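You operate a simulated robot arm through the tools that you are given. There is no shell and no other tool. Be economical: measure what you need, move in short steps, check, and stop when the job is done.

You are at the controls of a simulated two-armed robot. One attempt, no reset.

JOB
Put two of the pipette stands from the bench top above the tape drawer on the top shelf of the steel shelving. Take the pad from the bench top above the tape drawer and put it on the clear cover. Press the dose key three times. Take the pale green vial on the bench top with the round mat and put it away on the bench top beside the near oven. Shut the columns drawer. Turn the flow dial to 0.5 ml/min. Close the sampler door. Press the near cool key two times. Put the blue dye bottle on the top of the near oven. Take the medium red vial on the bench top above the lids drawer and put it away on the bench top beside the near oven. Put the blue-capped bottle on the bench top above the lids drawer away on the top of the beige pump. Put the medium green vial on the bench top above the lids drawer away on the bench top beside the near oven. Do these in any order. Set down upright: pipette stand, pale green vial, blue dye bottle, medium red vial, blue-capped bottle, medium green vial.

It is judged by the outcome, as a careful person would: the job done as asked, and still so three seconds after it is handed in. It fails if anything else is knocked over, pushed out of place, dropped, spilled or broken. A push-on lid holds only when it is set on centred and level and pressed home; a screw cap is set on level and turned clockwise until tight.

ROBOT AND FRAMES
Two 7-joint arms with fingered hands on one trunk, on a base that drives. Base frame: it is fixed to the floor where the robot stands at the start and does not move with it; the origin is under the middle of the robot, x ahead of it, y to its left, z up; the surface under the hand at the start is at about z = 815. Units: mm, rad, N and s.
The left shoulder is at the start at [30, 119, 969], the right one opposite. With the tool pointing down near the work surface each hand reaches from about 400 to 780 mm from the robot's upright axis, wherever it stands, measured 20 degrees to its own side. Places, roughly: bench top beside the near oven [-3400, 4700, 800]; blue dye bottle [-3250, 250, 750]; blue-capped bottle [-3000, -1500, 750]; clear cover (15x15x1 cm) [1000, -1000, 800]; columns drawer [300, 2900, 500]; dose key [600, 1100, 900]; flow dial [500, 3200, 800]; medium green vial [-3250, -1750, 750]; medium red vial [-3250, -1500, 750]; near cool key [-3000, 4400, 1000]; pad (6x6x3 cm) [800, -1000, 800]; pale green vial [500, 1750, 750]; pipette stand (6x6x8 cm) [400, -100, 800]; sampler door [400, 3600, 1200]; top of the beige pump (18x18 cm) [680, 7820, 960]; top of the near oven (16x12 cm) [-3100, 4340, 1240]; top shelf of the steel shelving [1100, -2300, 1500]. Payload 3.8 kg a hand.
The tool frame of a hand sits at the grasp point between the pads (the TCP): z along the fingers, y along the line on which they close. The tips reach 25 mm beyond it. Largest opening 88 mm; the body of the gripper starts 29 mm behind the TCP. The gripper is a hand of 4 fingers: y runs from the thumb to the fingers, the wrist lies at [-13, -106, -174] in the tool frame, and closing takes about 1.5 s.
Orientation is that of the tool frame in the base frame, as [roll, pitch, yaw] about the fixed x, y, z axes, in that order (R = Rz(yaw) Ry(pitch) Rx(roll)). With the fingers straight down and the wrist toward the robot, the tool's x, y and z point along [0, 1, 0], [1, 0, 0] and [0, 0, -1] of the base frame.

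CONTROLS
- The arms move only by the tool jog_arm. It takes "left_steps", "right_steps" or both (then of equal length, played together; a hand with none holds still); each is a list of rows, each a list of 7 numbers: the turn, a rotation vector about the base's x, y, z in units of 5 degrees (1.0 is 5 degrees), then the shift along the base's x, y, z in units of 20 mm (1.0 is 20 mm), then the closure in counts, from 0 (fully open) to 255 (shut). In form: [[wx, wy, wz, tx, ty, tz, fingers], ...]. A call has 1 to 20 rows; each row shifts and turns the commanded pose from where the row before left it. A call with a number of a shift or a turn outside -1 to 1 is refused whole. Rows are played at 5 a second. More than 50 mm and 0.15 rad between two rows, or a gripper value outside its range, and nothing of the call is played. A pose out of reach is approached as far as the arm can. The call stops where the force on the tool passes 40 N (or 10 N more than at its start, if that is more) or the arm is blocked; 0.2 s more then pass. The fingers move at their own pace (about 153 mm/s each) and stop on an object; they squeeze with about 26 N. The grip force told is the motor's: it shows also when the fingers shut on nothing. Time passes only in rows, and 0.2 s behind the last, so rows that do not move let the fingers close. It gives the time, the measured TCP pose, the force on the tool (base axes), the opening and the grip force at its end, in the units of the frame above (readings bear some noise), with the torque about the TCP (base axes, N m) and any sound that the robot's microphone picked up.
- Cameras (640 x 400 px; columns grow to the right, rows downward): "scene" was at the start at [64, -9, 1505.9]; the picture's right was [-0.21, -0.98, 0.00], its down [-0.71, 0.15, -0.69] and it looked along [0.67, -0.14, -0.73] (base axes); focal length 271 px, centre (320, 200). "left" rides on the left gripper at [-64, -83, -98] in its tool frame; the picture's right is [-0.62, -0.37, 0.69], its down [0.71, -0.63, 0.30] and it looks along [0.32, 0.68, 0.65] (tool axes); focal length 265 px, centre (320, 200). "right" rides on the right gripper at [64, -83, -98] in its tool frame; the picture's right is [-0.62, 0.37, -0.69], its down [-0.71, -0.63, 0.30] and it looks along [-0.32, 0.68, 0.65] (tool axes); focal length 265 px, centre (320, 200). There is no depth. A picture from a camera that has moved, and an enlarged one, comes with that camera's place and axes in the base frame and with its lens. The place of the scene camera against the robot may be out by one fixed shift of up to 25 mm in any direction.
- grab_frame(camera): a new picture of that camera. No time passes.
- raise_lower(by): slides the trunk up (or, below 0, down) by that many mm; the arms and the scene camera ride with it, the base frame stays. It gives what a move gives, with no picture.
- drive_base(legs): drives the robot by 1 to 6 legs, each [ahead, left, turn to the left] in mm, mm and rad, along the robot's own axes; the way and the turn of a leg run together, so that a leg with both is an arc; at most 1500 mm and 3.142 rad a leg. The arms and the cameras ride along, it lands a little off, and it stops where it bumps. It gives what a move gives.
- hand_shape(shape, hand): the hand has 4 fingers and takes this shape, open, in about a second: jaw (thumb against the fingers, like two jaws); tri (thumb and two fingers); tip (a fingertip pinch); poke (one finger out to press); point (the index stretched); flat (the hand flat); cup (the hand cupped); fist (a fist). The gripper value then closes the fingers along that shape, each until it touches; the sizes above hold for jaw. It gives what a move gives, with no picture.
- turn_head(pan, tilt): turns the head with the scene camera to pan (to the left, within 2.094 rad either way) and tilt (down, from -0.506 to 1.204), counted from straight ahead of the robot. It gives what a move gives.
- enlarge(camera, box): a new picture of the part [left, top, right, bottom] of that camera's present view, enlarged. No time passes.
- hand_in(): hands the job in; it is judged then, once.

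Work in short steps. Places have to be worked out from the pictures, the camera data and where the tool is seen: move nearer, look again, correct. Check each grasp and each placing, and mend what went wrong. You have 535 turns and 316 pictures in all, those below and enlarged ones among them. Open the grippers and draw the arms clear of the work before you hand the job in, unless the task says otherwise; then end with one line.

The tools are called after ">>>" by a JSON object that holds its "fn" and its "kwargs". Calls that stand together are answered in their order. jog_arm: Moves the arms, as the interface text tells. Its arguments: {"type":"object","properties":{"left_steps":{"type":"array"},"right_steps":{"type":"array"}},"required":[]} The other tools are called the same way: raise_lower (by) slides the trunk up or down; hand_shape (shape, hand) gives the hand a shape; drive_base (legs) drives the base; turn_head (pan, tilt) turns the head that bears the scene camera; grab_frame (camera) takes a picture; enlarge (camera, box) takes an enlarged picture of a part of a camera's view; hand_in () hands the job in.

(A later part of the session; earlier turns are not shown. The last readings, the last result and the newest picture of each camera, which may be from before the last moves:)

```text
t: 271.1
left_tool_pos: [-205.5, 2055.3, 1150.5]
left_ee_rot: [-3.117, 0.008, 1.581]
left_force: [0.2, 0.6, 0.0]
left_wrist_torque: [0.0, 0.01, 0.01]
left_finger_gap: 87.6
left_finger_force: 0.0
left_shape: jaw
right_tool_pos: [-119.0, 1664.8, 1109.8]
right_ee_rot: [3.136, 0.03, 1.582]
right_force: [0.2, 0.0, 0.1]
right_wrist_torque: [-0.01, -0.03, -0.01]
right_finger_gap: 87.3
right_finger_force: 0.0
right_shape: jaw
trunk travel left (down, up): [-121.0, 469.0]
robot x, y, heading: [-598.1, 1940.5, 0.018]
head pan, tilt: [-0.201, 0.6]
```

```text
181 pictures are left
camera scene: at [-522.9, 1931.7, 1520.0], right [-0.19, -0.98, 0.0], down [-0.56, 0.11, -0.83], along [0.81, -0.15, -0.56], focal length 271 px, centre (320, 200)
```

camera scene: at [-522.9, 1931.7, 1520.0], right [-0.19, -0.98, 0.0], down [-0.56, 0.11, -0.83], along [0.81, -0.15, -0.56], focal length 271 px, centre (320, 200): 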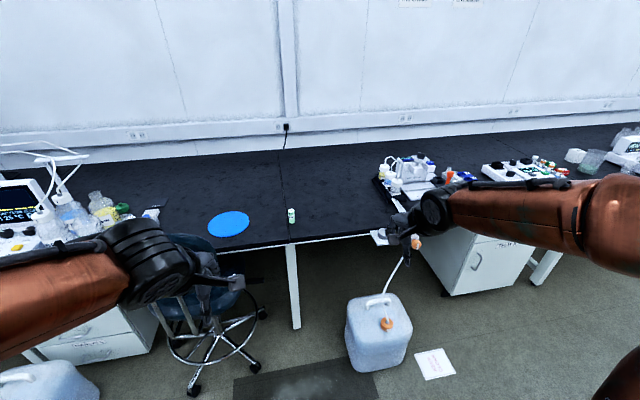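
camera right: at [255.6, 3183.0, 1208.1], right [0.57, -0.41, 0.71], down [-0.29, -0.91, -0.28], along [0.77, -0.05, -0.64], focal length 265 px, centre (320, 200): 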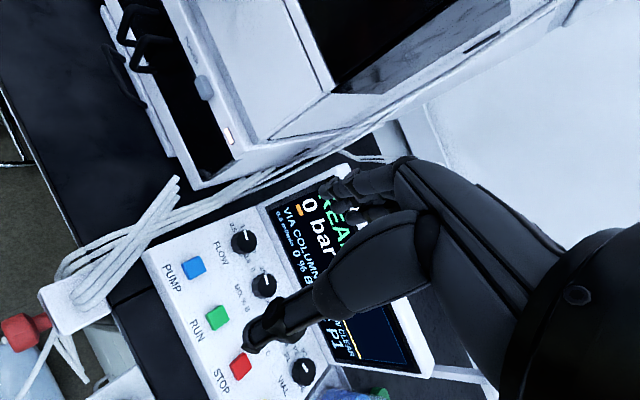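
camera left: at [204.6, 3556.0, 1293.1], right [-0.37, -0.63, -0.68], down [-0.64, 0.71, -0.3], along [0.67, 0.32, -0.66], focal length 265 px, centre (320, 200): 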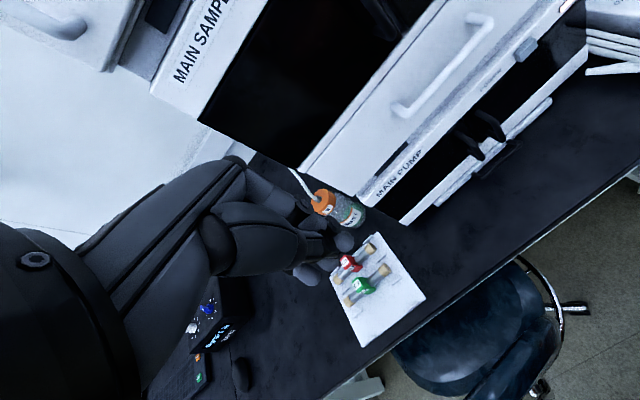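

The vial is at about (445,1887). Drive ahead to x≈-160, between stool and carboy.

>>> {"fn": "drive_base", "kwargs": {"legs": [[435, -10, -0.018]]}}

>>> {"fn": "turn_head", "kwargs": {"pan": -0.1, "tilt": 0.85}}

>>> {"fn": "grab_frame", "kwargs": {"camera": "scene"}}

>>> {"fn": "grab_frame", "kwargs": {"camera": "right"}}

```text
t: 273.8
left_tool_pos: [227.3, 2036.6, 1149.7]
left_ee_rot: [-3.117, 0.007, 1.561]
left_force: [-0.1, 0.0, -0.5]
left_wrist_torque: [0.0, 0.03, -0.01]
left_finger_gap: 87.8
left_finger_force: 0.1
left_shape: jaw
right_tool_pos: [305.1, 1644.8, 1109.0]
right_ee_rot: [3.138, 0.03, 1.562]
right_force: [0.3, -0.4, 0.5]
right_wrist_torque: [-0.04, 0.01, 0.01]
right_finger_gap: 87.6
right_finger_force: 0.0
right_shape: jaw
trunk travel left (down, up): [-121.0, 469.0]
robot x, y, heading: [-167.6, 1930.6, -0.009]
head pan, tilt: [-0.201, 0.6]
```

```text
t: 274.5
left_tool_pos: [226.0, 2036.6, 1150.5]
left_ee_rot: [-3.118, 0.006, 1.56]
left_force: [0.0, 0.1, -0.5]
left_wrist_torque: [-0.03, 0.01, 0.0]
left_finger_gap: 87.8
left_finger_force: 0.0
left_shape: jaw
right_tool_pos: [303.9, 1644.8, 1110.1]
right_ee_rot: [3.139, 0.03, 1.562]
right_force: [-0.3, -0.1, -0.3]
right_wrist_torque: [0.03, 0.02, 0.0]
right_finger_gap: 87.7
right_finger_force: 0.1
right_shape: jaw
trunk travel left (down, up): [-121.0, 469.0]
robot x, y, heading: [-165.0, 1930.9, -0.012]
head pan, tilt: [-0.099, 0.85]
```

```text
180 pictures are left
camera scene: at [-103.7, 1930.6, 1499.1], right [-0.11, -0.99, 0.0], down [-0.75, 0.08, -0.66], along [0.66, -0.07, -0.75], focal length 271 px, centre (320, 200)
```

scene: 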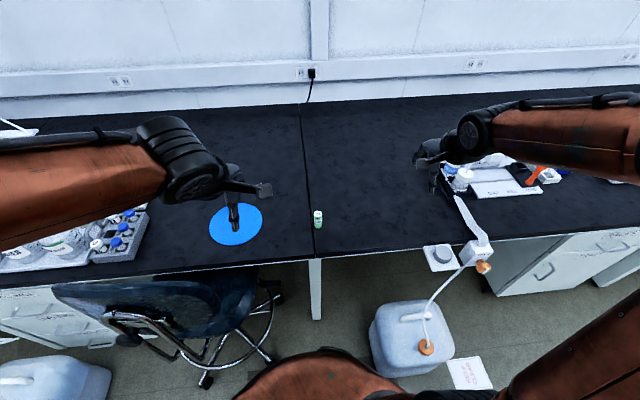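

```text
179 pictures are left
camera right: at [221.0, 1713.2, 1207.3], right [0.36, -0.6, 0.71], down [-0.64, -0.72, -0.28], along [0.68, -0.35, -0.64], focal length 265 px, centre (320, 200)
```

right: 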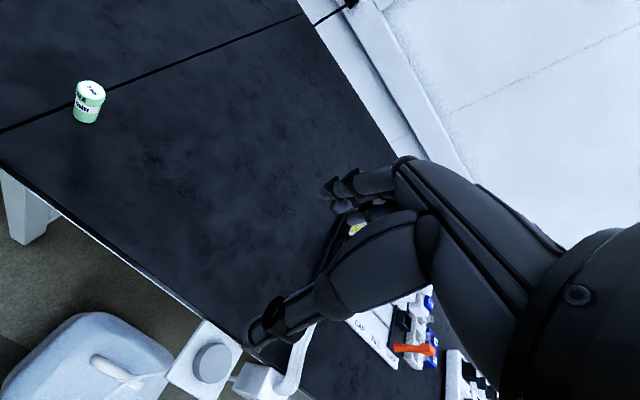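

Vial ≈(438,1873). Move the right hand above it.

>>> {"fn": "jog_arm", "kwargs": {"right_steps": [[0, 0, 0, 0.6, 1, 0, 0], [0, 0, 0, 0.6, 1, 0, 0], [0, 0, 0, 0.6, 1, 0, 0], [0, 0, 0, 0.6, 1, 0, 0], [0, 0, 0, 0.6, 1, 0, 0], [0, 0, 0, 0.6, 1, 0, 0], [0, 0, 0, 0.6, 1, 0, 0], [0, 0, 0, 0.6, 1, -1, 0], [0, 0, 0, 0.6, 1, -1, 0], [0, 0, 0, 0.6, 1, -1, 0], [0, 0, 0, 0.7, 1, -1, 0], [0, 0, 0, 0, 0.4, -1, 0], [0, 0, 0, 0, 0, -1, 0], [0, 0, 0, 0, 0, -1, 0], [0, 0, 0, 0, 0, -1, 0]]}}

>>> {"fn": "grab_frame", "kwargs": {"camera": "right"}}

```text
t: 277.7
left_tool_pos: [226.2, 2036.6, 1149.4]
left_ee_rot: [-3.116, 0.008, 1.564]
left_force: [-0.7, 0.7, 0.1]
left_wrist_torque: [0.01, -0.01, 0.04]
left_finger_gap: 87.5
left_finger_force: 0.0
left_shape: jaw
right_tool_pos: [438.2, 1871.8, 951.1]
right_ee_rot: [3.137, 0.031, 1.563]
right_force: [-0.1, 0.8, 0.2]
right_wrist_torque: [-0.04, 0.0, 0.01]
right_finger_gap: 87.8
right_finger_force: 0.0
right_shape: jaw
trunk travel left (down, up): [-121.0, 469.0]
robot x, y, heading: [-166.0, 1930.8, -0.011]
head pan, tilt: [-0.099, 0.85]
```

```text
178 pictures are left
camera right: at [355.5, 1940.8, 1046.3], right [0.36, -0.6, 0.71], down [-0.64, -0.72, -0.28], along [0.68, -0.35, -0.64], focal length 265 px, centre (320, 200)
```

right: 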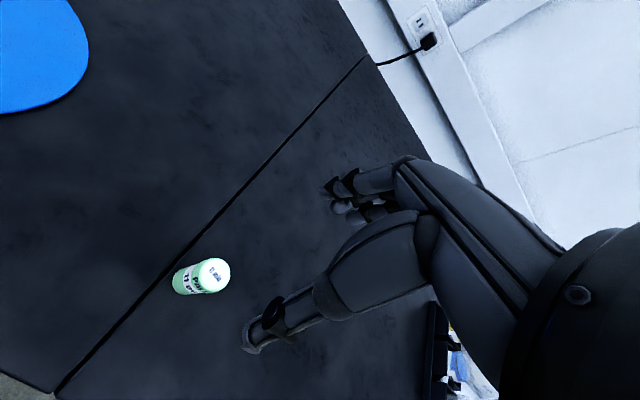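

Well aligned. Descend to z≈783 and grip.

>>> {"fn": "jog_arm", "kwargs": {"right_steps": [[0, 0, 0, 0.05, -0.1, -1, 0], [0, 0, 0, 0, 0, -1, 0], [0, 0, 0, 0, 0, -1, 0], [0, 0, 0, 0, 0, -1, 0], [0, 0, 0, 0, 0, -1, 0], [0, 0, 0, 0, 0, -1, 0], [0, 0, 0, 0, 0, -1, 0]]}}

>>> {"fn": "grab_frame", "kwargs": {"camera": "right"}}

```text
t: 279.3
left_tool_pos: [226.6, 2036.3, 1149.9]
left_ee_rot: [-3.116, 0.006, 1.559]
left_force: [0.0, -0.4, -0.5]
left_wrist_torque: [0.0, -0.01, -0.03]
left_finger_gap: 87.4
left_finger_force: 0.1
left_shape: jaw
right_tool_pos: [439.6, 1870.2, 810.0]
right_ee_rot: [3.139, 0.032, 1.564]
right_force: [-0.3, -0.4, -1.0]
right_wrist_torque: [0.05, -0.03, 0.05]
right_finger_gap: 87.6
right_finger_force: 0.0
right_shape: jaw
trunk travel left (down, up): [-121.0, 469.0]
robot x, y, heading: [-167.8, 1929.3, -0.011]
head pan, tilt: [-0.099, 0.85]
```

```text
177 pictures are left
camera right: at [355.4, 1938.9, 907.2], right [0.36, -0.6, 0.71], down [-0.64, -0.72, -0.28], along [0.68, -0.35, -0.64], focal length 265 px, centre (320, 200)
```

right: 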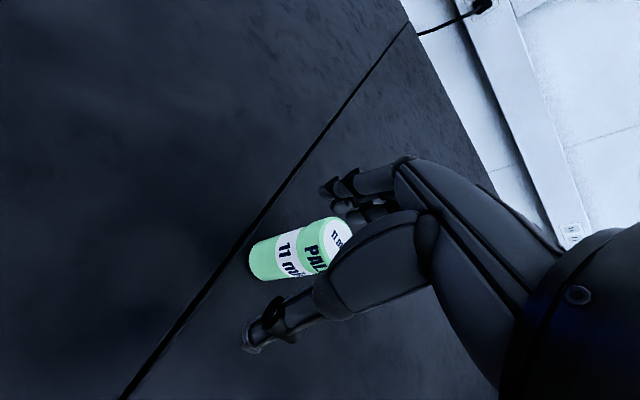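

The vial is ~70 mm tall, so grip at z≈800.

>>> {"fn": "jog_arm", "kwargs": {"right_steps": [[0, 0, 0, 0, 0, -0.5, 0], [0, 0, 0, 0, 0, 0, 255], [0, 0, 0, 0, 0, 0, 255], [0, 0, 0, 0, 0, 0, 255], [0, 0, 0, 0, 0, 0, 255], [0, 0, 0, 0, 0, 0, 255], [0, 0, 0, 0, 0, 0, 255], [0, 0, 0, 0, 0, 0.5, 255], [0, 0, 0, 0, 0, 1, 255], [0, 0, 0, 0, 0, 1, 255], [0, 0, 0, 0, 0, 1, 255]]}}

>>> {"fn": "grab_frame", "kwargs": {"camera": "right"}}

```text
t: 281.7
left_tool_pos: [226.2, 2036.4, 1150.8]
left_ee_rot: [-3.116, 0.007, 1.563]
left_force: [0.0, 0.1, -0.5]
left_wrist_torque: [0.05, 0.03, -0.01]
left_finger_gap: 87.6
left_finger_force: 0.0
left_shape: jaw
right_tool_pos: [437.7, 1870.3, 870.2]
right_ee_rot: [3.138, 0.03, 1.562]
right_force: [-0.8, 0.4, -1.0]
right_wrist_torque: [-0.02, -0.01, 0.03]
right_finger_gap: 18.3
right_finger_force: 26.6
right_shape: jaw
trunk travel left (down, up): [-121.0, 469.0]
robot x, y, heading: [-167.4, 1926.9, -0.012]
head pan, tilt: [-0.099, 0.85]
```

```text
176 pictures are left
camera right: at [354.8, 1939.7, 967.8], right [0.36, -0.6, 0.71], down [-0.64, -0.72, -0.28], along [0.68, -0.35, -0.64], focal length 265 px, centre (320, 200)
```

right: 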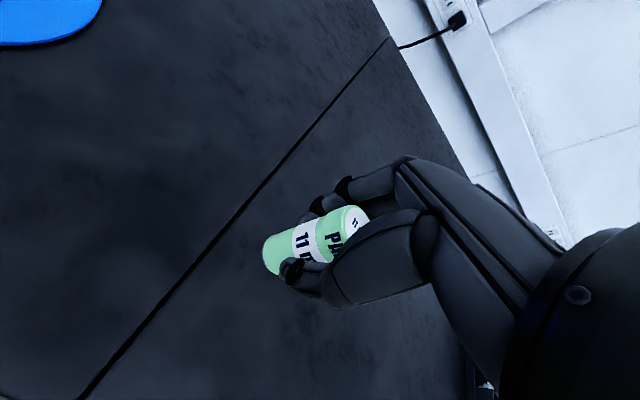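

Vial held. Raise it, back out, turn around and drive toward the blue dye bottle on the opposite bench.

>>> {"fn": "jog_arm", "kwargs": {"right_steps": [[0, 0, 0, 0, 0, 1, 255], [0, 0, 0, 0, 0, 1, 255], [0, 0, 0, 0, 0, 1, 255], [0, 0, 0, 0, 0, 1, 255], [0, 0, 0, 0, 0, 1, 255], [0, 0, 0, 0, -1, 1, 255], [0, 0, 0, 0, -1, 1, 255], [0, 0, 0, -1, -1, 1, 255], [0, 0, 0, -1, -1, 1, 255], [0, 0, 0, -1, -1, 0, 255], [0, 0, 0, -1, -1, 0, 255], [0, 0, 0, -1, -1, 0, 255]]}}

>>> {"fn": "drive_base", "kwargs": {"legs": [[-700, 0, 0], [0, 0, 3.14], [0, 1400, 0], [900, 0, 0]]}}

>>> {"fn": "turn_head", "kwargs": {"pan": 0.0, "tilt": 0.4}}

>>> {"fn": "grab_frame", "kwargs": {"camera": "scene"}}

```text
t: 284.3
left_tool_pos: [224.6, 2035.3, 1152.0]
left_ee_rot: [-3.119, 0.005, 1.561]
left_force: [0.3, 0.8, 0.5]
left_wrist_torque: [-0.01, 0.03, -0.01]
left_finger_gap: 87.5
left_finger_force: 0.0
left_shape: jaw
right_tool_pos: [340.4, 1729.1, 1050.4]
right_ee_rot: [3.139, 0.03, 1.561]
right_force: [-0.2, -0.1, 0.6]
right_wrist_torque: [-0.02, -0.01, -0.01]
right_finger_gap: 18.4
right_finger_force: 25.7
right_shape: jaw
trunk travel left (down, up): [-121.0, 469.0]
robot x, y, heading: [-170.3, 1929.1, -0.007]
head pan, tilt: [-0.099, 0.85]
```

```text
t: 306.6
left_tool_pos: [-2146.8, 411.4, 1150.5]
left_ee_rot: [-3.117, 0.007, -1.575]
left_force: [-0.4, -0.3, 0.5]
left_wrist_torque: [-0.02, 0.0, 0.03]
left_finger_gap: 87.7
left_finger_force: 0.0
left_shape: jaw
right_tool_pos: [-2263.6, 718.6, 1049.6]
right_ee_rot: [3.138, 0.029, -1.573]
right_force: [-0.3, 0.7, 1.1]
right_wrist_torque: [0.01, 0.02, 0.02]
right_finger_gap: 18.3
right_finger_force: 26.1
right_shape: jaw
trunk travel left (down, up): [-121.0, 469.0]
robot x, y, heading: [-1750.9, 524.2, 3.141]
head pan, tilt: [-0.099, 0.85]
```

```text
t: 307.5
left_tool_pos: [-2146.2, 412.1, 1149.8]
left_ee_rot: [-3.117, 0.006, -1.575]
left_force: [0.4, 0.0, -0.5]
left_wrist_torque: [0.0, -0.02, 0.02]
left_finger_gap: 88.0
left_finger_force: 0.0
left_shape: jaw
right_tool_pos: [-2262.8, 718.9, 1050.3]
right_ee_rot: [3.138, 0.031, -1.575]
right_force: [-0.5, -0.2, 0.5]
right_wrist_torque: [0.01, 0.02, -0.01]
right_finger_gap: 18.0
right_finger_force: 26.2
right_shape: jaw
trunk travel left (down, up): [-121.0, 469.0]
robot x, y, heading: [-1753.8, 519.0, 3.139]
head pan, tilt: [0.0, 0.4]
```

```text
175 pictures are left
camera scene: at [-1821.5, 528.3, 1538.1], right [0.0, 1.0, 0.0], down [0.39, 0.0, -0.92], along [-0.92, 0.0, -0.39], focal length 271 px, centre (320, 200)
```

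scene: 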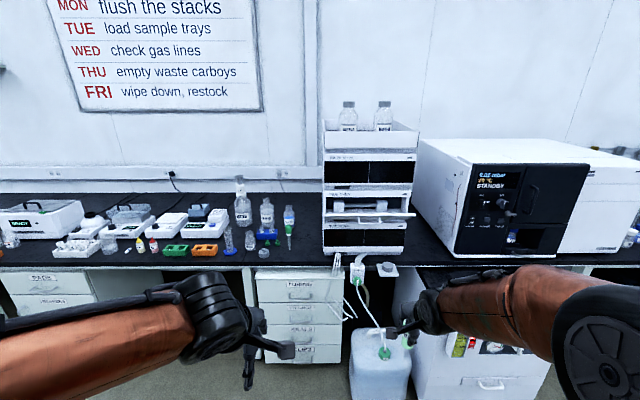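

>>> {"fn": "enlarge", "kwargs": {"camera": "scene", "box": [130, 170, 320, 270]}}

>>> {"fn": "enlarge", "kwargs": {"camera": "scene", "box": [0, 170, 150, 270]}}

```text
3.37 times, centred on (225, 220) of scene
camera zoom: at [-1821.5, 528.3, 1538.1], right [0.0, 1.0, 0.0], down [0.39, 0.0, -0.92], along [-0.92, 0.0, -0.39], focal length 912 px, centre (640, 133)
```

zoom: 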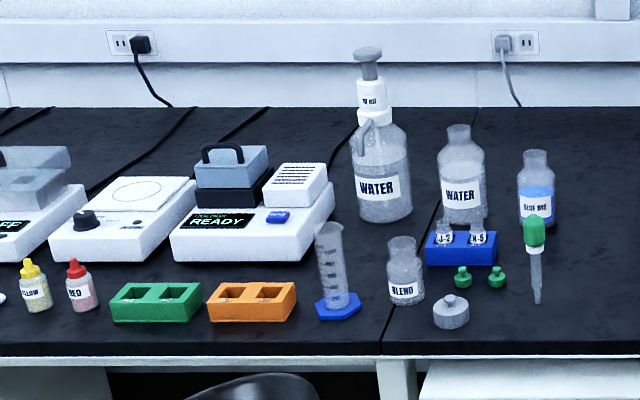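

```text
4.00 times, centred on (75, 220) of scene
camera zoom: at [-1821.5, 528.3, 1538.1], right [0.0, 1.0, 0.0], down [0.39, 0.0, -0.92], along [-0.92, 0.0, -0.39], focal length 1083 px, centre (1300, 120)
```

zoom: 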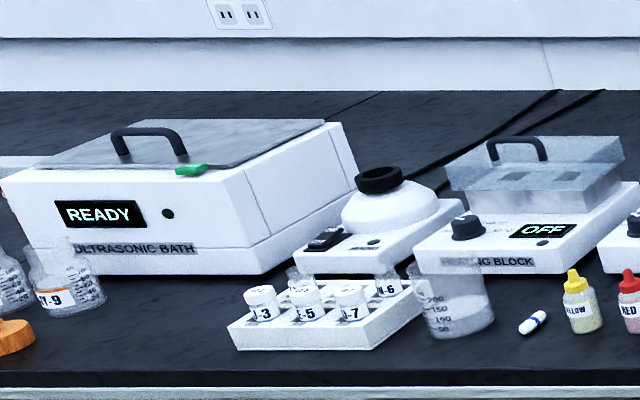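

The blue dye bottle is at about (-3270,338). I need to see the floor near the bench (stool, carboy) before approaching; look with the head down-left and the left camera.

>>> {"fn": "turn_head", "kwargs": {"pan": 0.0, "tilt": 0.7}}

>>> {"fn": "grab_frame", "kwargs": {"camera": "scene"}}

>>> {"fn": "grab_frame", "kwargs": {"camera": "left"}}

```text
t: 308.3
left_tool_pos: [-2145.6, 412.9, 1150.0]
left_ee_rot: [-3.117, 0.008, -1.574]
left_force: [-0.7, 0.3, 0.7]
left_wrist_torque: [-0.02, 0.01, 0.0]
left_finger_gap: 87.6
left_finger_force: 0.1
left_shape: jaw
right_tool_pos: [-2262.4, 719.0, 1050.3]
right_ee_rot: [3.14, 0.028, -1.574]
right_force: [1.4, -0.2, -0.7]
right_wrist_torque: [-0.03, 0.0, 0.0]
right_finger_gap: 18.0
right_finger_force: 26.1
right_shape: jaw
trunk travel left (down, up): [-121.0, 469.0]
robot x, y, heading: [-1757.3, 519.0, 3.135]
head pan, tilt: [0.0, 0.7]
```

```text
172 pictures are left
camera scene: at [-1813.8, 528.2, 1511.4], right [0.0, 1.0, 0.0], down [0.64, 0.0, -0.77], along [-0.77, 0.0, -0.64], focal length 271 px, centre (320, 200)
```

scene: 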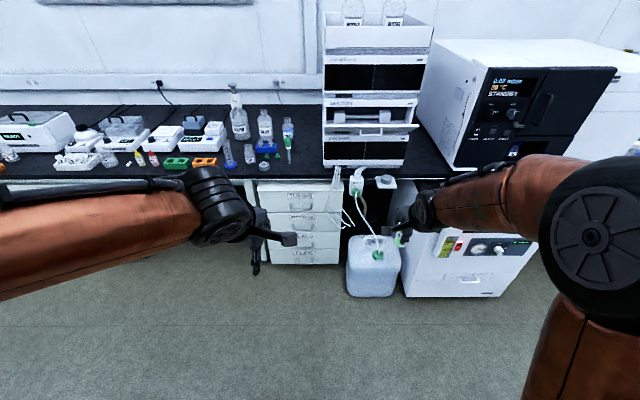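

```text
171 pictures are left
camera left: at [-2063.7, 476.2, 1250.8], right [0.39, 0.62, -0.68], down [0.63, -0.71, -0.29], along [-0.67, -0.32, -0.67], focal length 265 px, centre (320, 200)
```

left: 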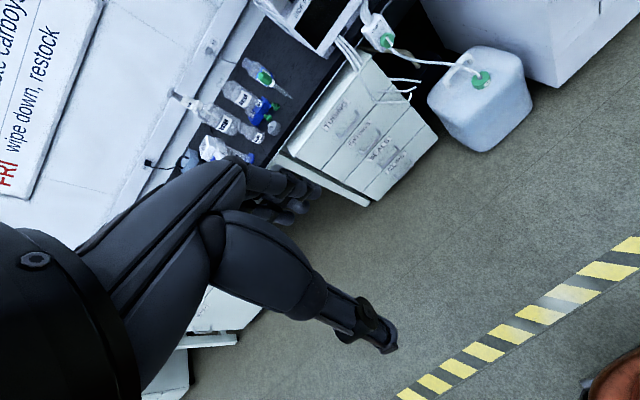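

No stool here; the carboy sits at y≥690. Tuck the right hand (with vial) inward, then drive to about (-2535,380).

>>> {"fn": "jog_arm", "kwargs": {"right_steps": [[0, 0, 0, 1, -1, 0, 255], [0, 0, 0, 1, -1, 0, 255], [0, 0, 0, 1, -1, 0, 255], [0, 0, 0, 1, -1, 0.5, 255], [0, 0, 0, 0.5, -1, 0.5, 255], [0, 0, 0, 0, -0.5, 0.5, 255]]}}

>>> {"fn": "drive_base", "kwargs": {"legs": [[0, 140, 0], [600, 0, 0]]}}

>>> {"fn": "turn_head", "kwargs": {"pan": -0.1, "tilt": 0.5}}

>>> {"fn": "grab_frame", "kwargs": {"camera": "scene"}}

```text
t: 309.7
left_tool_pos: [-2146.3, 412.6, 1148.8]
left_ee_rot: [-3.117, 0.007, -1.575]
left_force: [0.7, -0.4, 0.6]
left_wrist_torque: [0.04, -0.01, -0.01]
left_finger_gap: 87.7
left_finger_force: 0.1
left_shape: jaw
right_tool_pos: [-2171.7, 609.0, 1079.7]
right_ee_rot: [3.138, 0.03, -1.575]
right_force: [0.8, 0.1, -0.1]
right_wrist_torque: [-0.01, 0.0, -0.01]
right_finger_gap: 18.3
right_finger_force: 26.0
right_shape: jaw
trunk travel left (down, up): [-121.0, 469.0]
robot x, y, heading: [-1752.9, 522.7, 3.134]
head pan, tilt: [0.0, 0.7]
```

```text
t: 314.0
left_tool_pos: [-2744.2, 275.6, 1150.4]
left_ee_rot: [-3.117, 0.007, -1.574]
left_force: [0.4, -0.4, -0.4]
left_wrist_torque: [0.01, 0.0, -0.03]
left_finger_gap: 87.7
left_finger_force: 0.2
left_shape: jaw
right_tool_pos: [-2771.3, 471.6, 1077.5]
right_ee_rot: [3.139, 0.027, -1.575]
right_force: [-0.2, -0.2, -0.7]
right_wrist_torque: [0.0, -0.03, -0.01]
right_finger_gap: 18.1
right_finger_force: 25.7
right_shape: jaw
trunk travel left (down, up): [-121.0, 469.0]
robot x, y, heading: [-2354.1, 380.0, 3.138]
head pan, tilt: [0.0, 0.7]
```

```text
t: 314.7
left_tool_pos: [-2743.7, 274.4, 1150.7]
left_ee_rot: [-3.116, 0.008, -1.575]
left_force: [-0.5, -1.1, -0.3]
left_wrist_torque: [-0.02, 0.02, -0.01]
left_finger_gap: 87.8
left_finger_force: 0.1
left_shape: jaw
right_tool_pos: [-2770.3, 471.7, 1078.8]
right_ee_rot: [3.137, 0.031, -1.575]
right_force: [0.0, -0.6, -0.1]
right_wrist_torque: [0.01, 0.03, -0.03]
right_finger_gap: 18.4
right_finger_force: 26.0
right_shape: jaw
trunk travel left (down, up): [-121.0, 469.0]
robot x, y, heading: [-2351.3, 381.2, 3.138]
head pan, tilt: [-0.099, 0.499]
```

```text
170 pictures are left
camera scene: at [-2417.3, 399.9, 1529.0], right [0.1, 0.99, 0.0], down [0.48, -0.05, -0.88], along [-0.87, 0.09, -0.48], focal length 271 px, centre (320, 200)
```

scene: 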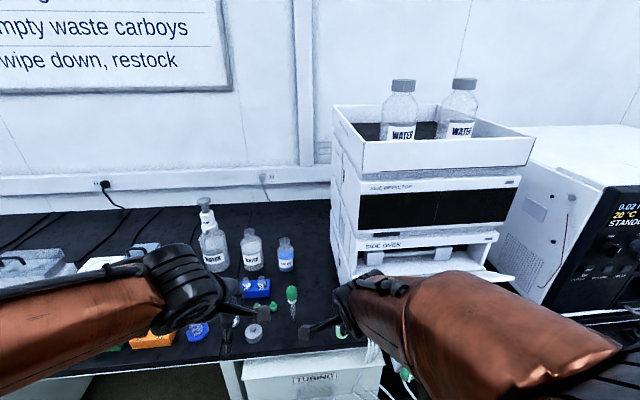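

Drive the remaining 180 mm and view the bottle with the left camera.

>>> {"fn": "drive_base", "kwargs": {"legs": [[180, 0, 0]]}}

>>> {"fn": "jog_arm", "kwargs": {"left_steps": [[0, 0, 0, -1, 0.2, 0, 0], [0, 0, 0, -1, 0.2, 0, 0], [0, 0, 0, -1, 0.2, 0, 0], [0, 0, 0, -1, 0.2, 0, 0], [0, 0, 0, -1, 0.2, 0, 0], [0, 0, 0, -1, 0.2, 0, 0], [0, 0, 0, -1, 0.2, 0, 0], [0, 0, 0, -1, 0.2, 0, 0], [0, 0, 0, -1, 0.2, 0, 0], [0, 0, 0, -1, 0.2, 0, 0], [0, 0, 0, -1, 0.2, 0, 0], [0, 0, 0, -1, 0.2, 0, 0]]}}

>>> {"fn": "grab_frame", "kwargs": {"camera": "left"}}

>>> {"fn": "grab_frame", "kwargs": {"camera": "scene"}}

```text
t: 316.2
left_tool_pos: [-2923.0, 274.4, 1150.4]
left_ee_rot: [-3.117, 0.006, -1.571]
left_force: [0.0, -0.1, -0.4]
left_wrist_torque: [0.02, 0.0, 0.01]
left_finger_gap: 87.6
left_finger_force: 0.1
left_shape: jaw
right_tool_pos: [-2948.8, 470.4, 1077.0]
right_ee_rot: [3.14, 0.029, -1.572]
right_force: [-0.1, 0.7, -0.5]
right_wrist_torque: [-0.03, 0.01, 0.01]
right_finger_gap: 17.8
right_finger_force: 26.0
right_shape: jaw
trunk travel left (down, up): [-121.0, 469.0]
robot x, y, heading: [-2533.4, 383.8, -3.145]
head pan, tilt: [-0.099, 0.499]
```

```text
t: 318.8
left_tool_pos: [-3161.8, 320.8, 1149.1]
left_ee_rot: [-3.118, 0.008, -1.571]
left_force: [-1.0, -0.8, 0.5]
left_wrist_torque: [0.0, 0.02, -0.02]
left_finger_gap: 87.7
left_finger_force: 0.1
left_shape: jaw
right_tool_pos: [-2949.1, 470.6, 1078.7]
right_ee_rot: [3.138, 0.03, -1.572]
right_force: [0.1, 0.3, -0.2]
right_wrist_torque: [0.03, 0.0, 0.01]
right_finger_gap: 18.2
right_finger_force: 25.9
right_shape: jaw
trunk travel left (down, up): [-121.0, 469.0]
robot x, y, heading: [-2526.3, 384.1, -3.143]
head pan, tilt: [-0.099, 0.499]
```

```text
169 pictures are left
camera left: at [-3079.8, 385.8, 1250.4], right [0.39, 0.62, -0.68], down [0.64, -0.71, -0.29], along [-0.67, -0.32, -0.67], focal length 265 px, centre (320, 200)
```

left: 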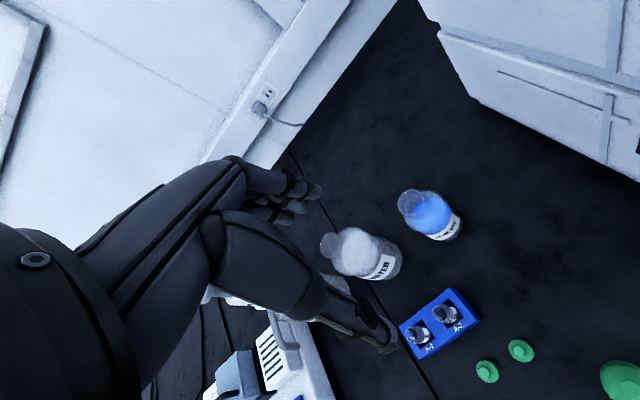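

```text
168 pictures are left
camera scene: at [-2596.1, 400.1, 1529.0], right [0.1, 1.0, 0.0], down [0.48, -0.05, -0.88], along [-0.87, 0.09, -0.48], focal length 271 px, centre (320, 200)
```

scene: 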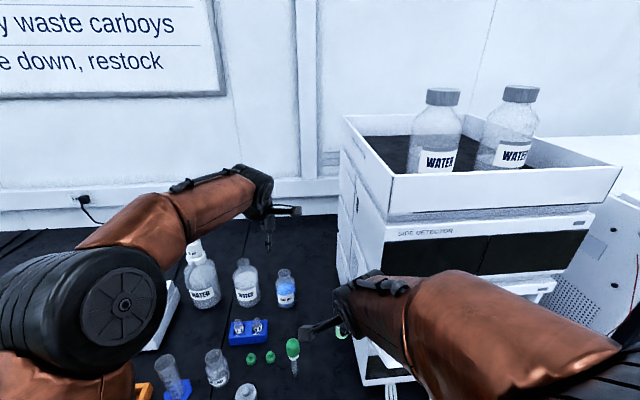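

Bottle at about (-3285,338), mouth z≈906. Drive 30 mm closer and bring the left hand above it.

>>> {"fn": "drive_base", "kwargs": {"legs": [[30, 0, 0]]}}

>>> {"fn": "jog_arm", "kwargs": {"left_steps": [[0, 0, 0, -1, 0.2, 0, 0], [0, 0, 0, -1, 0.2, 0, 0], [0, 0, 0, -1, 0.2, 0, 0], [0, 0, 0, -1, 0.2, 0, 0], [0, 0, 0, -0.7, 0, -1, 0], [0, 0, 0, 0, 0, -1, 0], [0, 0, 0, 0, 0, -1, 0], [0, 0, 0, 0, 0, -1, 0], [0, 0, 0, 0, 0, -1, 0], [0, 0, 0, 0, 0, -1, 0], [0, 0, 0, 0, 0, -1, 0]]}}

>>> {"fn": "grab_frame", "kwargs": {"camera": "left"}}

```text
t: 319.7
left_tool_pos: [-3193.5, 322.3, 1148.1]
left_ee_rot: [-3.115, 0.007, -1.573]
left_force: [-0.8, 0.1, -1.2]
left_wrist_torque: [0.0, -0.01, -0.02]
left_finger_gap: 87.9
left_finger_force: 0.0
left_shape: jaw
right_tool_pos: [-2980.5, 471.4, 1077.4]
right_ee_rot: [3.139, 0.03, -1.569]
right_force: [-0.9, -0.1, -1.9]
right_wrist_torque: [-0.01, -0.01, 0.0]
right_finger_gap: 18.2
right_finger_force: 26.3
right_shape: jaw
trunk travel left (down, up): [-121.0, 469.0]
robot x, y, heading: [-2560.8, 383.7, 3.141]
head pan, tilt: [-0.099, 0.499]
```

```text
t: 322.1
left_tool_pos: [-3275.4, 335.4, 1005.6]
left_ee_rot: [-3.116, 0.008, -1.57]
left_force: [0.7, -0.7, -0.9]
left_wrist_torque: [0.01, -0.03, -0.01]
left_finger_gap: 87.7
left_finger_force: 0.0
left_shape: jaw
left hand out of reach, approached as far as the arm can: row 4, 5
right_tool_pos: [-2978.9, 471.2, 1078.1]
right_ee_rot: [3.137, 0.03, -1.571]
right_force: [-0.3, 0.2, 0.1]
right_wrist_torque: [0.01, -0.01, -0.01]
right_finger_gap: 18.1
right_finger_force: 25.8
right_shape: jaw
trunk travel left (down, up): [-121.0, 469.0]
robot x, y, heading: [-2559.5, 385.9, 3.138]
head pan, tilt: [-0.099, 0.499]
```

```text
167 pictures are left
camera left: at [-3193.5, 399.9, 1106.1], right [0.39, 0.62, -0.68], down [0.64, -0.71, -0.29], along [-0.67, -0.32, -0.67], focal length 265 px, centre (320, 200)
```

left: 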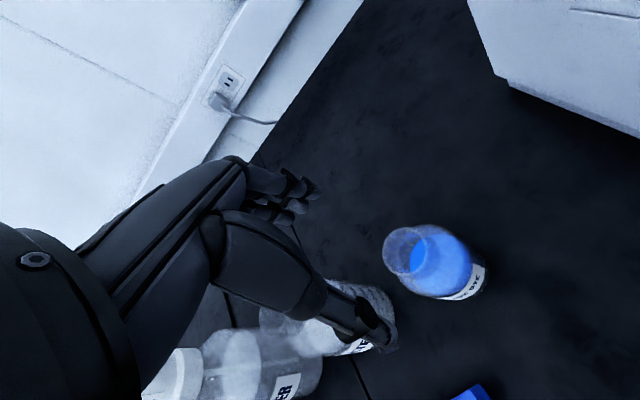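

Mouth centre ≈(-3284,344). Adjust and lower around the neck to z≈890.

>>> {"fn": "jog_arm", "kwargs": {"left_steps": [[0, 0, 0, -0.2, 0.4, -1, 0], [0, 0, 0, -0.25, 0, -1, 0], [0, 0, 0, 0, 0, -1, 0], [0, 0, 0, 0, 0, -1, 0], [0, 0, 0, 0, 0, 0, 0]]}}

>>> {"fn": "grab_frame", "kwargs": {"camera": "left"}}

```text
t: 323.3
left_tool_pos: [-3284.6, 344.3, 925.2]
left_ee_rot: [-3.116, 0.007, -1.571]
left_force: [0.4, -0.3, 0.6]
left_wrist_torque: [0.0, -0.02, 0.02]
left_finger_gap: 87.7
left_finger_force: 0.2
left_shape: jaw
right_tool_pos: [-2978.3, 471.3, 1079.0]
right_ee_rot: [3.138, 0.031, -1.572]
right_force: [-0.1, 0.2, -0.4]
right_wrist_torque: [0.02, 0.0, -0.05]
right_finger_gap: 17.9
right_finger_force: 25.7
right_shape: jaw
trunk travel left (down, up): [-121.0, 469.0]
robot x, y, heading: [-2561.7, 383.7, 3.141]
head pan, tilt: [-0.099, 0.499]
```

```text
166 pictures are left
camera left: at [-3202.1, 407.9, 1026.0], right [0.39, 0.62, -0.68], down [0.64, -0.71, -0.29], along [-0.67, -0.32, -0.67], focal length 265 px, centre (320, 200)
```

left: 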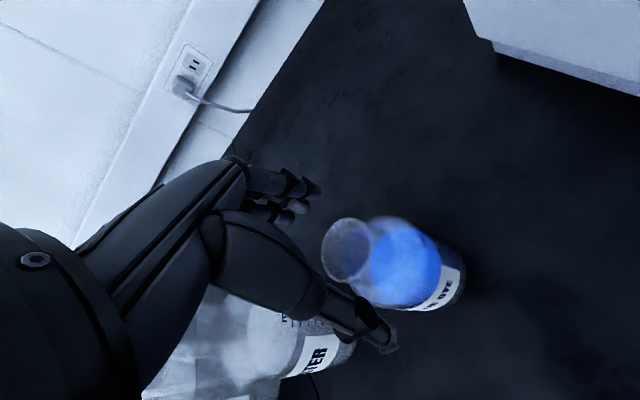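

Neck ~28 mm wide directly on the axis, rim z≈898. Lower 34 mm and grip.

>>> {"fn": "jog_arm", "kwargs": {"left_steps": [[0, 0, 0, 0, 0, -1, 0], [0, 0, 0, 0, 0, -0.7, 0], [0, 0, 0, 0, 0, 0, 255], [0, 0, 0, 0, 0, 0, 255], [0, 0, 0, 0, 0, 0, 255], [0, 0, 0, 0, 0, 0, 255], [0, 0, 0, 0, 0, 0, 255], [0, 0, 0, 0, 0, 0, 255]]}}

>>> {"fn": "grab_frame", "kwargs": {"camera": "left"}}

```text
t: 325.1
left_tool_pos: [-3284.7, 344.4, 891.3]
left_ee_rot: [-3.118, 0.008, -1.573]
left_force: [0.4, 0.3, -0.2]
left_wrist_torque: [0.06, 0.01, -0.01]
left_finger_gap: 35.3
left_finger_force: 26.1
left_shape: jaw
right_tool_pos: [-2978.3, 471.4, 1077.4]
right_ee_rot: [3.138, 0.031, -1.571]
right_force: [-0.7, 0.8, -1.1]
right_wrist_torque: [-0.01, -0.01, 0.01]
right_finger_gap: 18.0
right_finger_force: 26.0
right_shape: jaw
trunk travel left (down, up): [-121.0, 469.0]
robot x, y, heading: [-2560.5, 380.8, 3.147]
head pan, tilt: [-0.099, 0.499]
```

```text
165 pictures are left
camera left: at [-3202.1, 407.6, 992.5], right [0.39, 0.62, -0.68], down [0.64, -0.71, -0.29], along [-0.67, -0.32, -0.67], focal length 265 px, centre (320, 200)
```

left: 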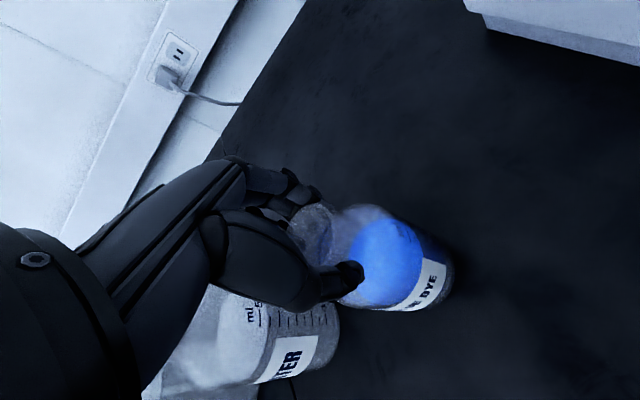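

Gripped. Lift slowly and check.

>>> {"fn": "jog_arm", "kwargs": {"left_steps": [[0, 0, 0, 0, 0, 0.3, 255], [0, 0, 0, 0, 0, 0.5, 255], [0, 0, 0, 0, 0, 0.7, 255], [0, 0, 0, 0, 0, 1, 255], [0, 0, 0, 0, 0, 1, 255], [0, 0, 0, 0, 0, 1, 255]]}}

>>> {"fn": "grab_frame", "kwargs": {"camera": "left"}}

>>> {"fn": "grab_frame", "kwargs": {"camera": "scene"}}

```text
t: 326.5
left_tool_pos: [-3283.1, 344.6, 982.2]
left_ee_rot: [-3.119, 0.007, -1.572]
left_force: [0.2, 1.0, -3.3]
left_wrist_torque: [0.03, -0.01, -0.01]
left_finger_gap: 35.2
left_finger_force: 25.8
left_shape: jaw
right_tool_pos: [-2979.7, 471.6, 1078.1]
right_ee_rot: [3.138, 0.029, -1.572]
right_force: [1.2, -0.3, 0.4]
right_wrist_torque: [-0.01, 0.02, -0.01]
right_finger_gap: 17.9
right_finger_force: 26.1
right_shape: jaw
trunk travel left (down, up): [-121.0, 469.0]
robot x, y, heading: [-2563.3, 382.5, 3.144]
head pan, tilt: [-0.099, 0.499]
```

```text
164 pictures are left
camera left: at [-3200.5, 408.3, 1083.9], right [0.39, 0.62, -0.68], down [0.64, -0.71, -0.29], along [-0.67, -0.32, -0.67], focal length 265 px, centre (320, 200)
```

left: 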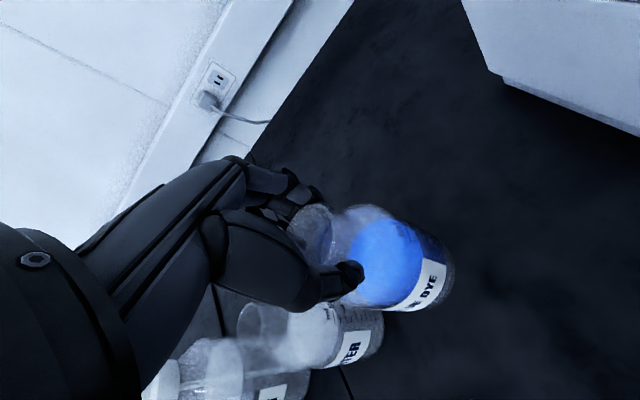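

```text
163 pictures are left
camera scene: at [-2625.6, 400.1, 1529.0], right [0.1, 0.99, 0.0], down [0.48, -0.05, -0.88], along [-0.87, 0.09, -0.48], focal length 271 px, centre (320, 200)
```

scene: 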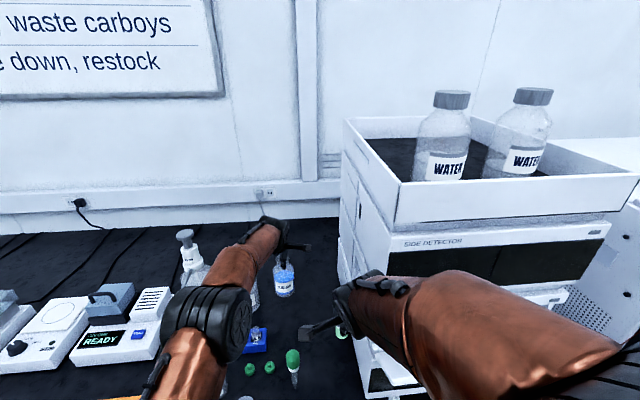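

Secure (3.3 N). Raise, retract, back out and strafe along to the ovens.

>>> {"fn": "jog_arm", "kwargs": {"left_steps": [[0, 0, 0, 0, 0, 1, 255], [0, 0, 0, 0, 0, 1, 255], [0, 0, 0, 0, 0, 1, 255], [0, 0, 0, 1, 0, 1, 255], [0, 0, 0, 1, 0, 1, 255], [0, 0, 0, 1, 0, 0, 255], [0, 0, 0, 1, 0, 0, 255], [0, 0, 0, 1, 0, 0, 255], [0, 0, 0, 1, 0, 0, 255], [0, 0, 0, 1, 0, 0, 255], [0, 0, 0, 1, 0, 0, 255], [0, 0, 0, 1, -0.5, 0, 255], [0, 0, 0, 1, -0.5, 0, 255], [0, 0, 0, 1, -0.5, 0, 255], [0, 0, 0, 1, -0.5, 0, 255]]}}

>>> {"fn": "drive_base", "kwargs": {"legs": [[-800, 0, 0], [0, -1350, 0], [0, -1350, 0], [0, -1150, 0]]}}

>>> {"fn": "turn_head", "kwargs": {"pan": 0.0, "tilt": 0.35}}

>>> {"fn": "grab_frame", "kwargs": {"camera": "scene"}}

```text
t: 329.7
left_tool_pos: [-3044.5, 303.6, 1082.5]
left_ee_rot: [-3.118, 0.006, -1.572]
left_force: [0.5, 0.1, -3.7]
left_wrist_torque: [0.07, -0.05, -0.02]
left_finger_gap: 35.1
left_finger_force: 25.8
left_shape: jaw
right_tool_pos: [-2978.4, 470.6, 1079.0]
right_ee_rot: [3.138, 0.031, -1.57]
right_force: [-0.5, -0.3, 0.5]
right_wrist_torque: [0.02, 0.05, -0.01]
right_finger_gap: 18.2
right_finger_force: 26.3
right_shape: jaw
trunk travel left (down, up): [-121.0, 469.0]
robot x, y, heading: [-2561.2, 383.3, 3.138]
head pan, tilt: [-0.099, 0.499]
```

```text
t: 352.0
left_tool_pos: [-2280.1, 4134.8, 1082.5]
left_ee_rot: [-3.117, 0.008, -1.567]
left_force: [-0.5, 0.2, -3.7]
left_wrist_torque: [0.0, -0.05, 0.01]
left_finger_gap: 35.1
left_finger_force: 26.1
left_shape: jaw
right_tool_pos: [-2215.1, 4301.6, 1077.7]
right_ee_rot: [3.137, 0.029, -1.565]
right_force: [0.0, -0.4, 0.0]
right_wrist_torque: [0.05, 0.0, 0.0]
right_finger_gap: 18.2
right_finger_force: 25.6
right_shape: jaw
trunk travel left (down, up): [-121.0, 469.0]
robot x, y, heading: [-1795.8, 4217.7, -3.139]
head pan, tilt: [-0.099, 0.499]
```

```text
t: 352.7
left_tool_pos: [-2279.5, 4134.0, 1080.8]
left_ee_rot: [-3.117, 0.006, -1.567]
left_force: [0.0, 0.3, -2.3]
left_wrist_torque: [0.0, -0.03, 0.01]
left_finger_gap: 35.2
left_finger_force: 26.1
left_shape: jaw
right_tool_pos: [-2215.3, 4300.6, 1078.2]
right_ee_rot: [3.138, 0.031, -1.565]
right_force: [-0.5, -1.1, 0.4]
right_wrist_torque: [0.0, -0.04, 0.01]
right_finger_gap: 18.4
right_finger_force: 26.0
right_shape: jaw
trunk travel left (down, up): [-121.0, 469.0]
robot x, y, heading: [-1795.3, 4213.8, -3.136]
head pan, tilt: [0.0, 0.351]
```

```text
162 pictures are left
camera scene: at [-1864.7, 4223.2, 1542.6], right [0.0, 1.0, 0.0], down [0.34, 0.0, -0.94], along [-0.94, 0.0, -0.34], focal length 271 px, centre (320, 200)
```

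scene: 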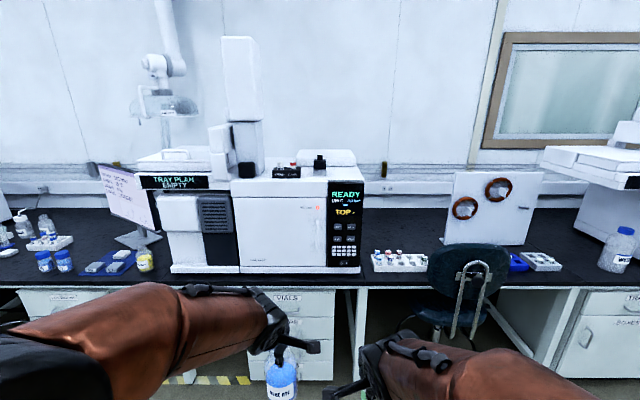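

>>> {"fn": "enlarge", "kwargs": {"camera": "scene", "box": [130, 120, 390, 290]}}

>>> {"fn": "enlarge", "kwargs": {"camera": "scene", "box": [310, 170, 450, 280]}}

```text
2.35 times, centred on (260, 205) of scene
camera zoom: at [-1864.7, 4223.2, 1542.6], right [0.0, 1.0, 0.0], down [0.34, 0.0, -0.94], along [-0.94, 0.0, -0.34], focal length 637 px, centre (461, 188)
```

zoom: 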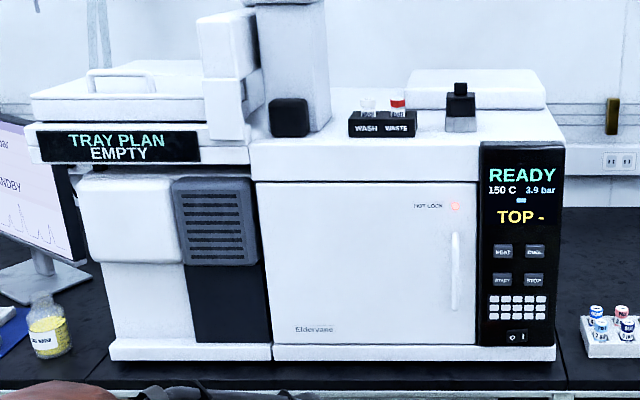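

```text
3.64 times, centred on (380, 225) of scene
camera zoom: at [-1864.7, 4223.2, 1542.6], right [0.0, 1.0, 0.0], down [0.34, 0.0, -0.94], along [-0.94, 0.0, -0.34], focal length 984 px, centre (102, 109)
```

zoom: 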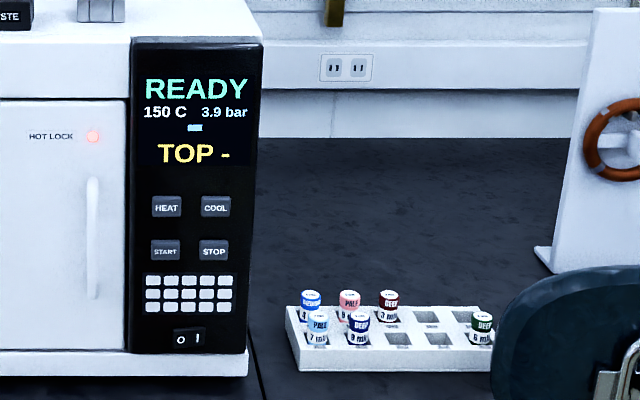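

Near oven found: COOL key on its right panel, free top area around (-3100,4340), free bench right of it behind a vial rack. Raise the trunk, tuck the left hand back a little and drive in.

>>> {"fn": "raise_lower", "kwargs": {"by": 330}}

>>> {"fn": "jog_arm", "kwargs": {"left_steps": [[0, 0, 0, 1, 0, 0, 255], [0, 0, 0, 1, 0, 0, 255], [0, 0, 0, 1, 0, 0, 255], [0, 0, 0, 0.5, 0, 0, 255]]}}

>>> {"fn": "drive_base", "kwargs": {"legs": [[0, -115, 0], [680, 0, 0]]}}

>>> {"fn": "turn_head", "kwargs": {"pan": 0.0, "tilt": 0.8}}

>>> {"fn": "grab_frame", "kwargs": {"camera": "scene"}}

```text
t: 355.9
left_tool_pos: [-2280.2, 4133.4, 1410.6]
left_ee_rot: [-3.117, 0.008, -1.567]
left_force: [0.9, 1.2, -4.2]
left_wrist_torque: [0.02, -0.05, 0.0]
left_finger_gap: 34.9
left_finger_force: 26.5
left_shape: jaw
right_tool_pos: [-2216.5, 4300.8, 1407.8]
right_ee_rot: [3.138, 0.03, -1.568]
right_force: [0.5, -0.9, -0.1]
right_wrist_torque: [0.01, -0.02, 0.0]
right_finger_gap: 18.3
right_finger_force: 26.0
right_shape: jaw
trunk travel left (down, up): [-451.0, 139.0]
robot x, y, heading: [-1797.9, 4215.4, -3.137]
head pan, tilt: [0.0, 0.351]
```

```text
t: 356.9
left_tool_pos: [-2209.8, 4134.4, 1412.6]
left_ee_rot: [-3.117, 0.007, -1.567]
left_force: [0.4, -0.3, -4.2]
left_wrist_torque: [0.01, -0.04, 0.02]
left_finger_gap: 35.0
left_finger_force: 26.5
left_shape: jaw
right_tool_pos: [-2214.4, 4301.2, 1408.9]
right_ee_rot: [3.137, 0.031, -1.567]
right_force: [0.0, 0.6, -1.0]
right_wrist_torque: [-0.02, -0.02, 0.02]
right_finger_gap: 18.4
right_finger_force: 26.1
right_shape: jaw
trunk travel left (down, up): [-451.0, 139.0]
robot x, y, heading: [-1794.8, 4216.7, -3.136]
head pan, tilt: [0.0, 0.351]
```

```text
t: 361.5
left_tool_pos: [-2892.4, 4261.7, 1412.7]
left_ee_rot: [-3.118, 0.007, -1.586]
left_force: [0.5, 0.5, -3.7]
left_wrist_torque: [0.02, -0.04, -0.02]
left_finger_gap: 35.0
left_finger_force: 25.9
left_shape: jaw
right_tool_pos: [-2893.9, 4429.3, 1408.1]
right_ee_rot: [3.138, 0.032, -1.586]
right_force: [0.5, 0.1, 0.8]
right_wrist_torque: [0.01, 0.04, 0.0]
right_finger_gap: 18.0
right_finger_force: 26.0
right_shape: jaw
trunk travel left (down, up): [-451.0, 139.0]
robot x, y, heading: [-2474.0, 4332.5, 3.123]
head pan, tilt: [0.0, 0.351]
```

```text
t: 362.4
left_tool_pos: [-2892.1, 4262.9, 1411.4]
left_ee_rot: [-3.118, 0.008, -1.586]
left_force: [0.3, 0.0, -3.4]
left_wrist_torque: [0.02, 0.0, 0.0]
left_finger_gap: 35.1
left_finger_force: 26.1
left_shape: jaw
right_tool_pos: [-2893.4, 4429.0, 1408.1]
right_ee_rot: [3.138, 0.032, -1.587]
right_force: [0.5, 0.1, -0.6]
right_wrist_torque: [-0.01, 0.03, 0.01]
right_finger_gap: 18.1
right_finger_force: 25.7
right_shape: jaw
trunk travel left (down, up): [-451.0, 139.0]
robot x, y, heading: [-2474.2, 4337.0, 3.13]
head pan, tilt: [0.0, 0.799]
```

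```text
159 pictures are left
camera scene: at [-2532.2, 4344.3, 1833.1], right [0.01, 1.0, 0.0], down [0.72, -0.01, -0.7], along [-0.7, 0.01, -0.72], focal length 271 px, centre (320, 200)
```

scene: 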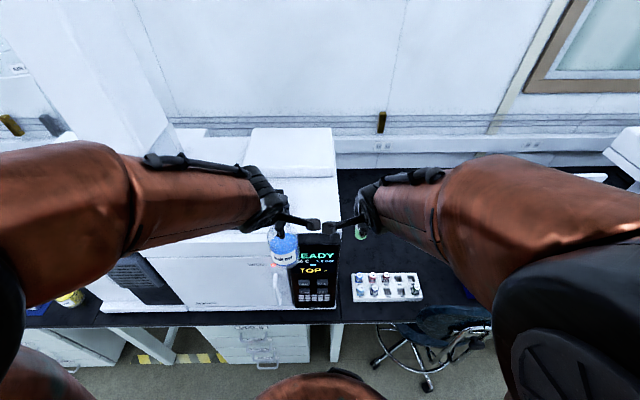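

>>> {"fn": "grab_frame", "kwargs": {"camera": "left"}}

>>> {"fn": "enlarge", "kwargs": {"camera": "scene", "box": [220, 110, 440, 310]}}

>>> {"fn": "grab_frame", "kwargs": {"camera": "right"}}

```text
158 pictures are left
camera left: at [-2809.5, 4325.1, 1513.0], right [0.39, 0.62, -0.68], down [0.63, -0.72, -0.29], along [-0.67, -0.31, -0.67], focal length 265 px, centre (320, 200)
```

left: 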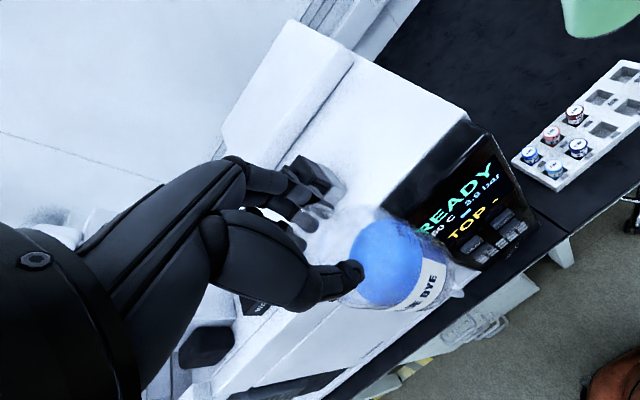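

```text
2.00 times, centred on (330, 210) of scene
camera zoom: at [-2532.2, 4344.3, 1833.1], right [0.01, 1.0, 0.0], down [0.72, -0.01, -0.7], along [-0.7, 0.01, -0.72], focal length 541 px, centre (300, 180)
```

zoom: 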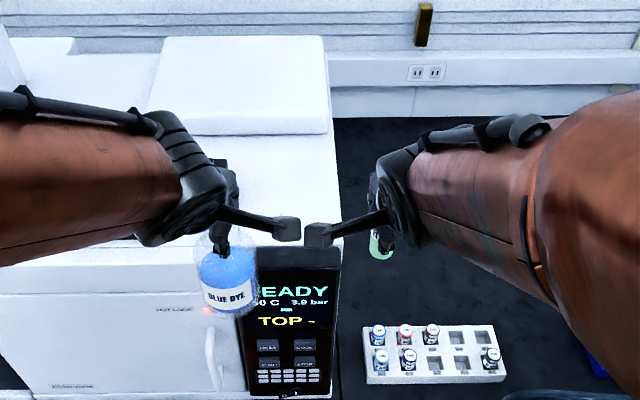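

```text
156 pictures are left
camera right: at [-2811.0, 4361.2, 1505.4], right [-0.36, 0.6, 0.71], down [0.64, 0.71, -0.28], along [-0.68, 0.35, -0.64], focal length 265 px, centre (320, 200)
```

right: 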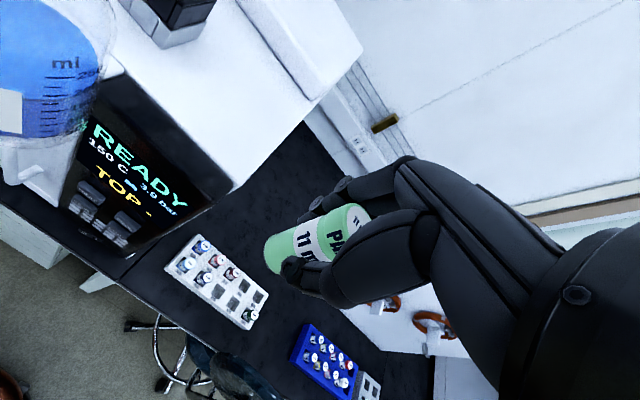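

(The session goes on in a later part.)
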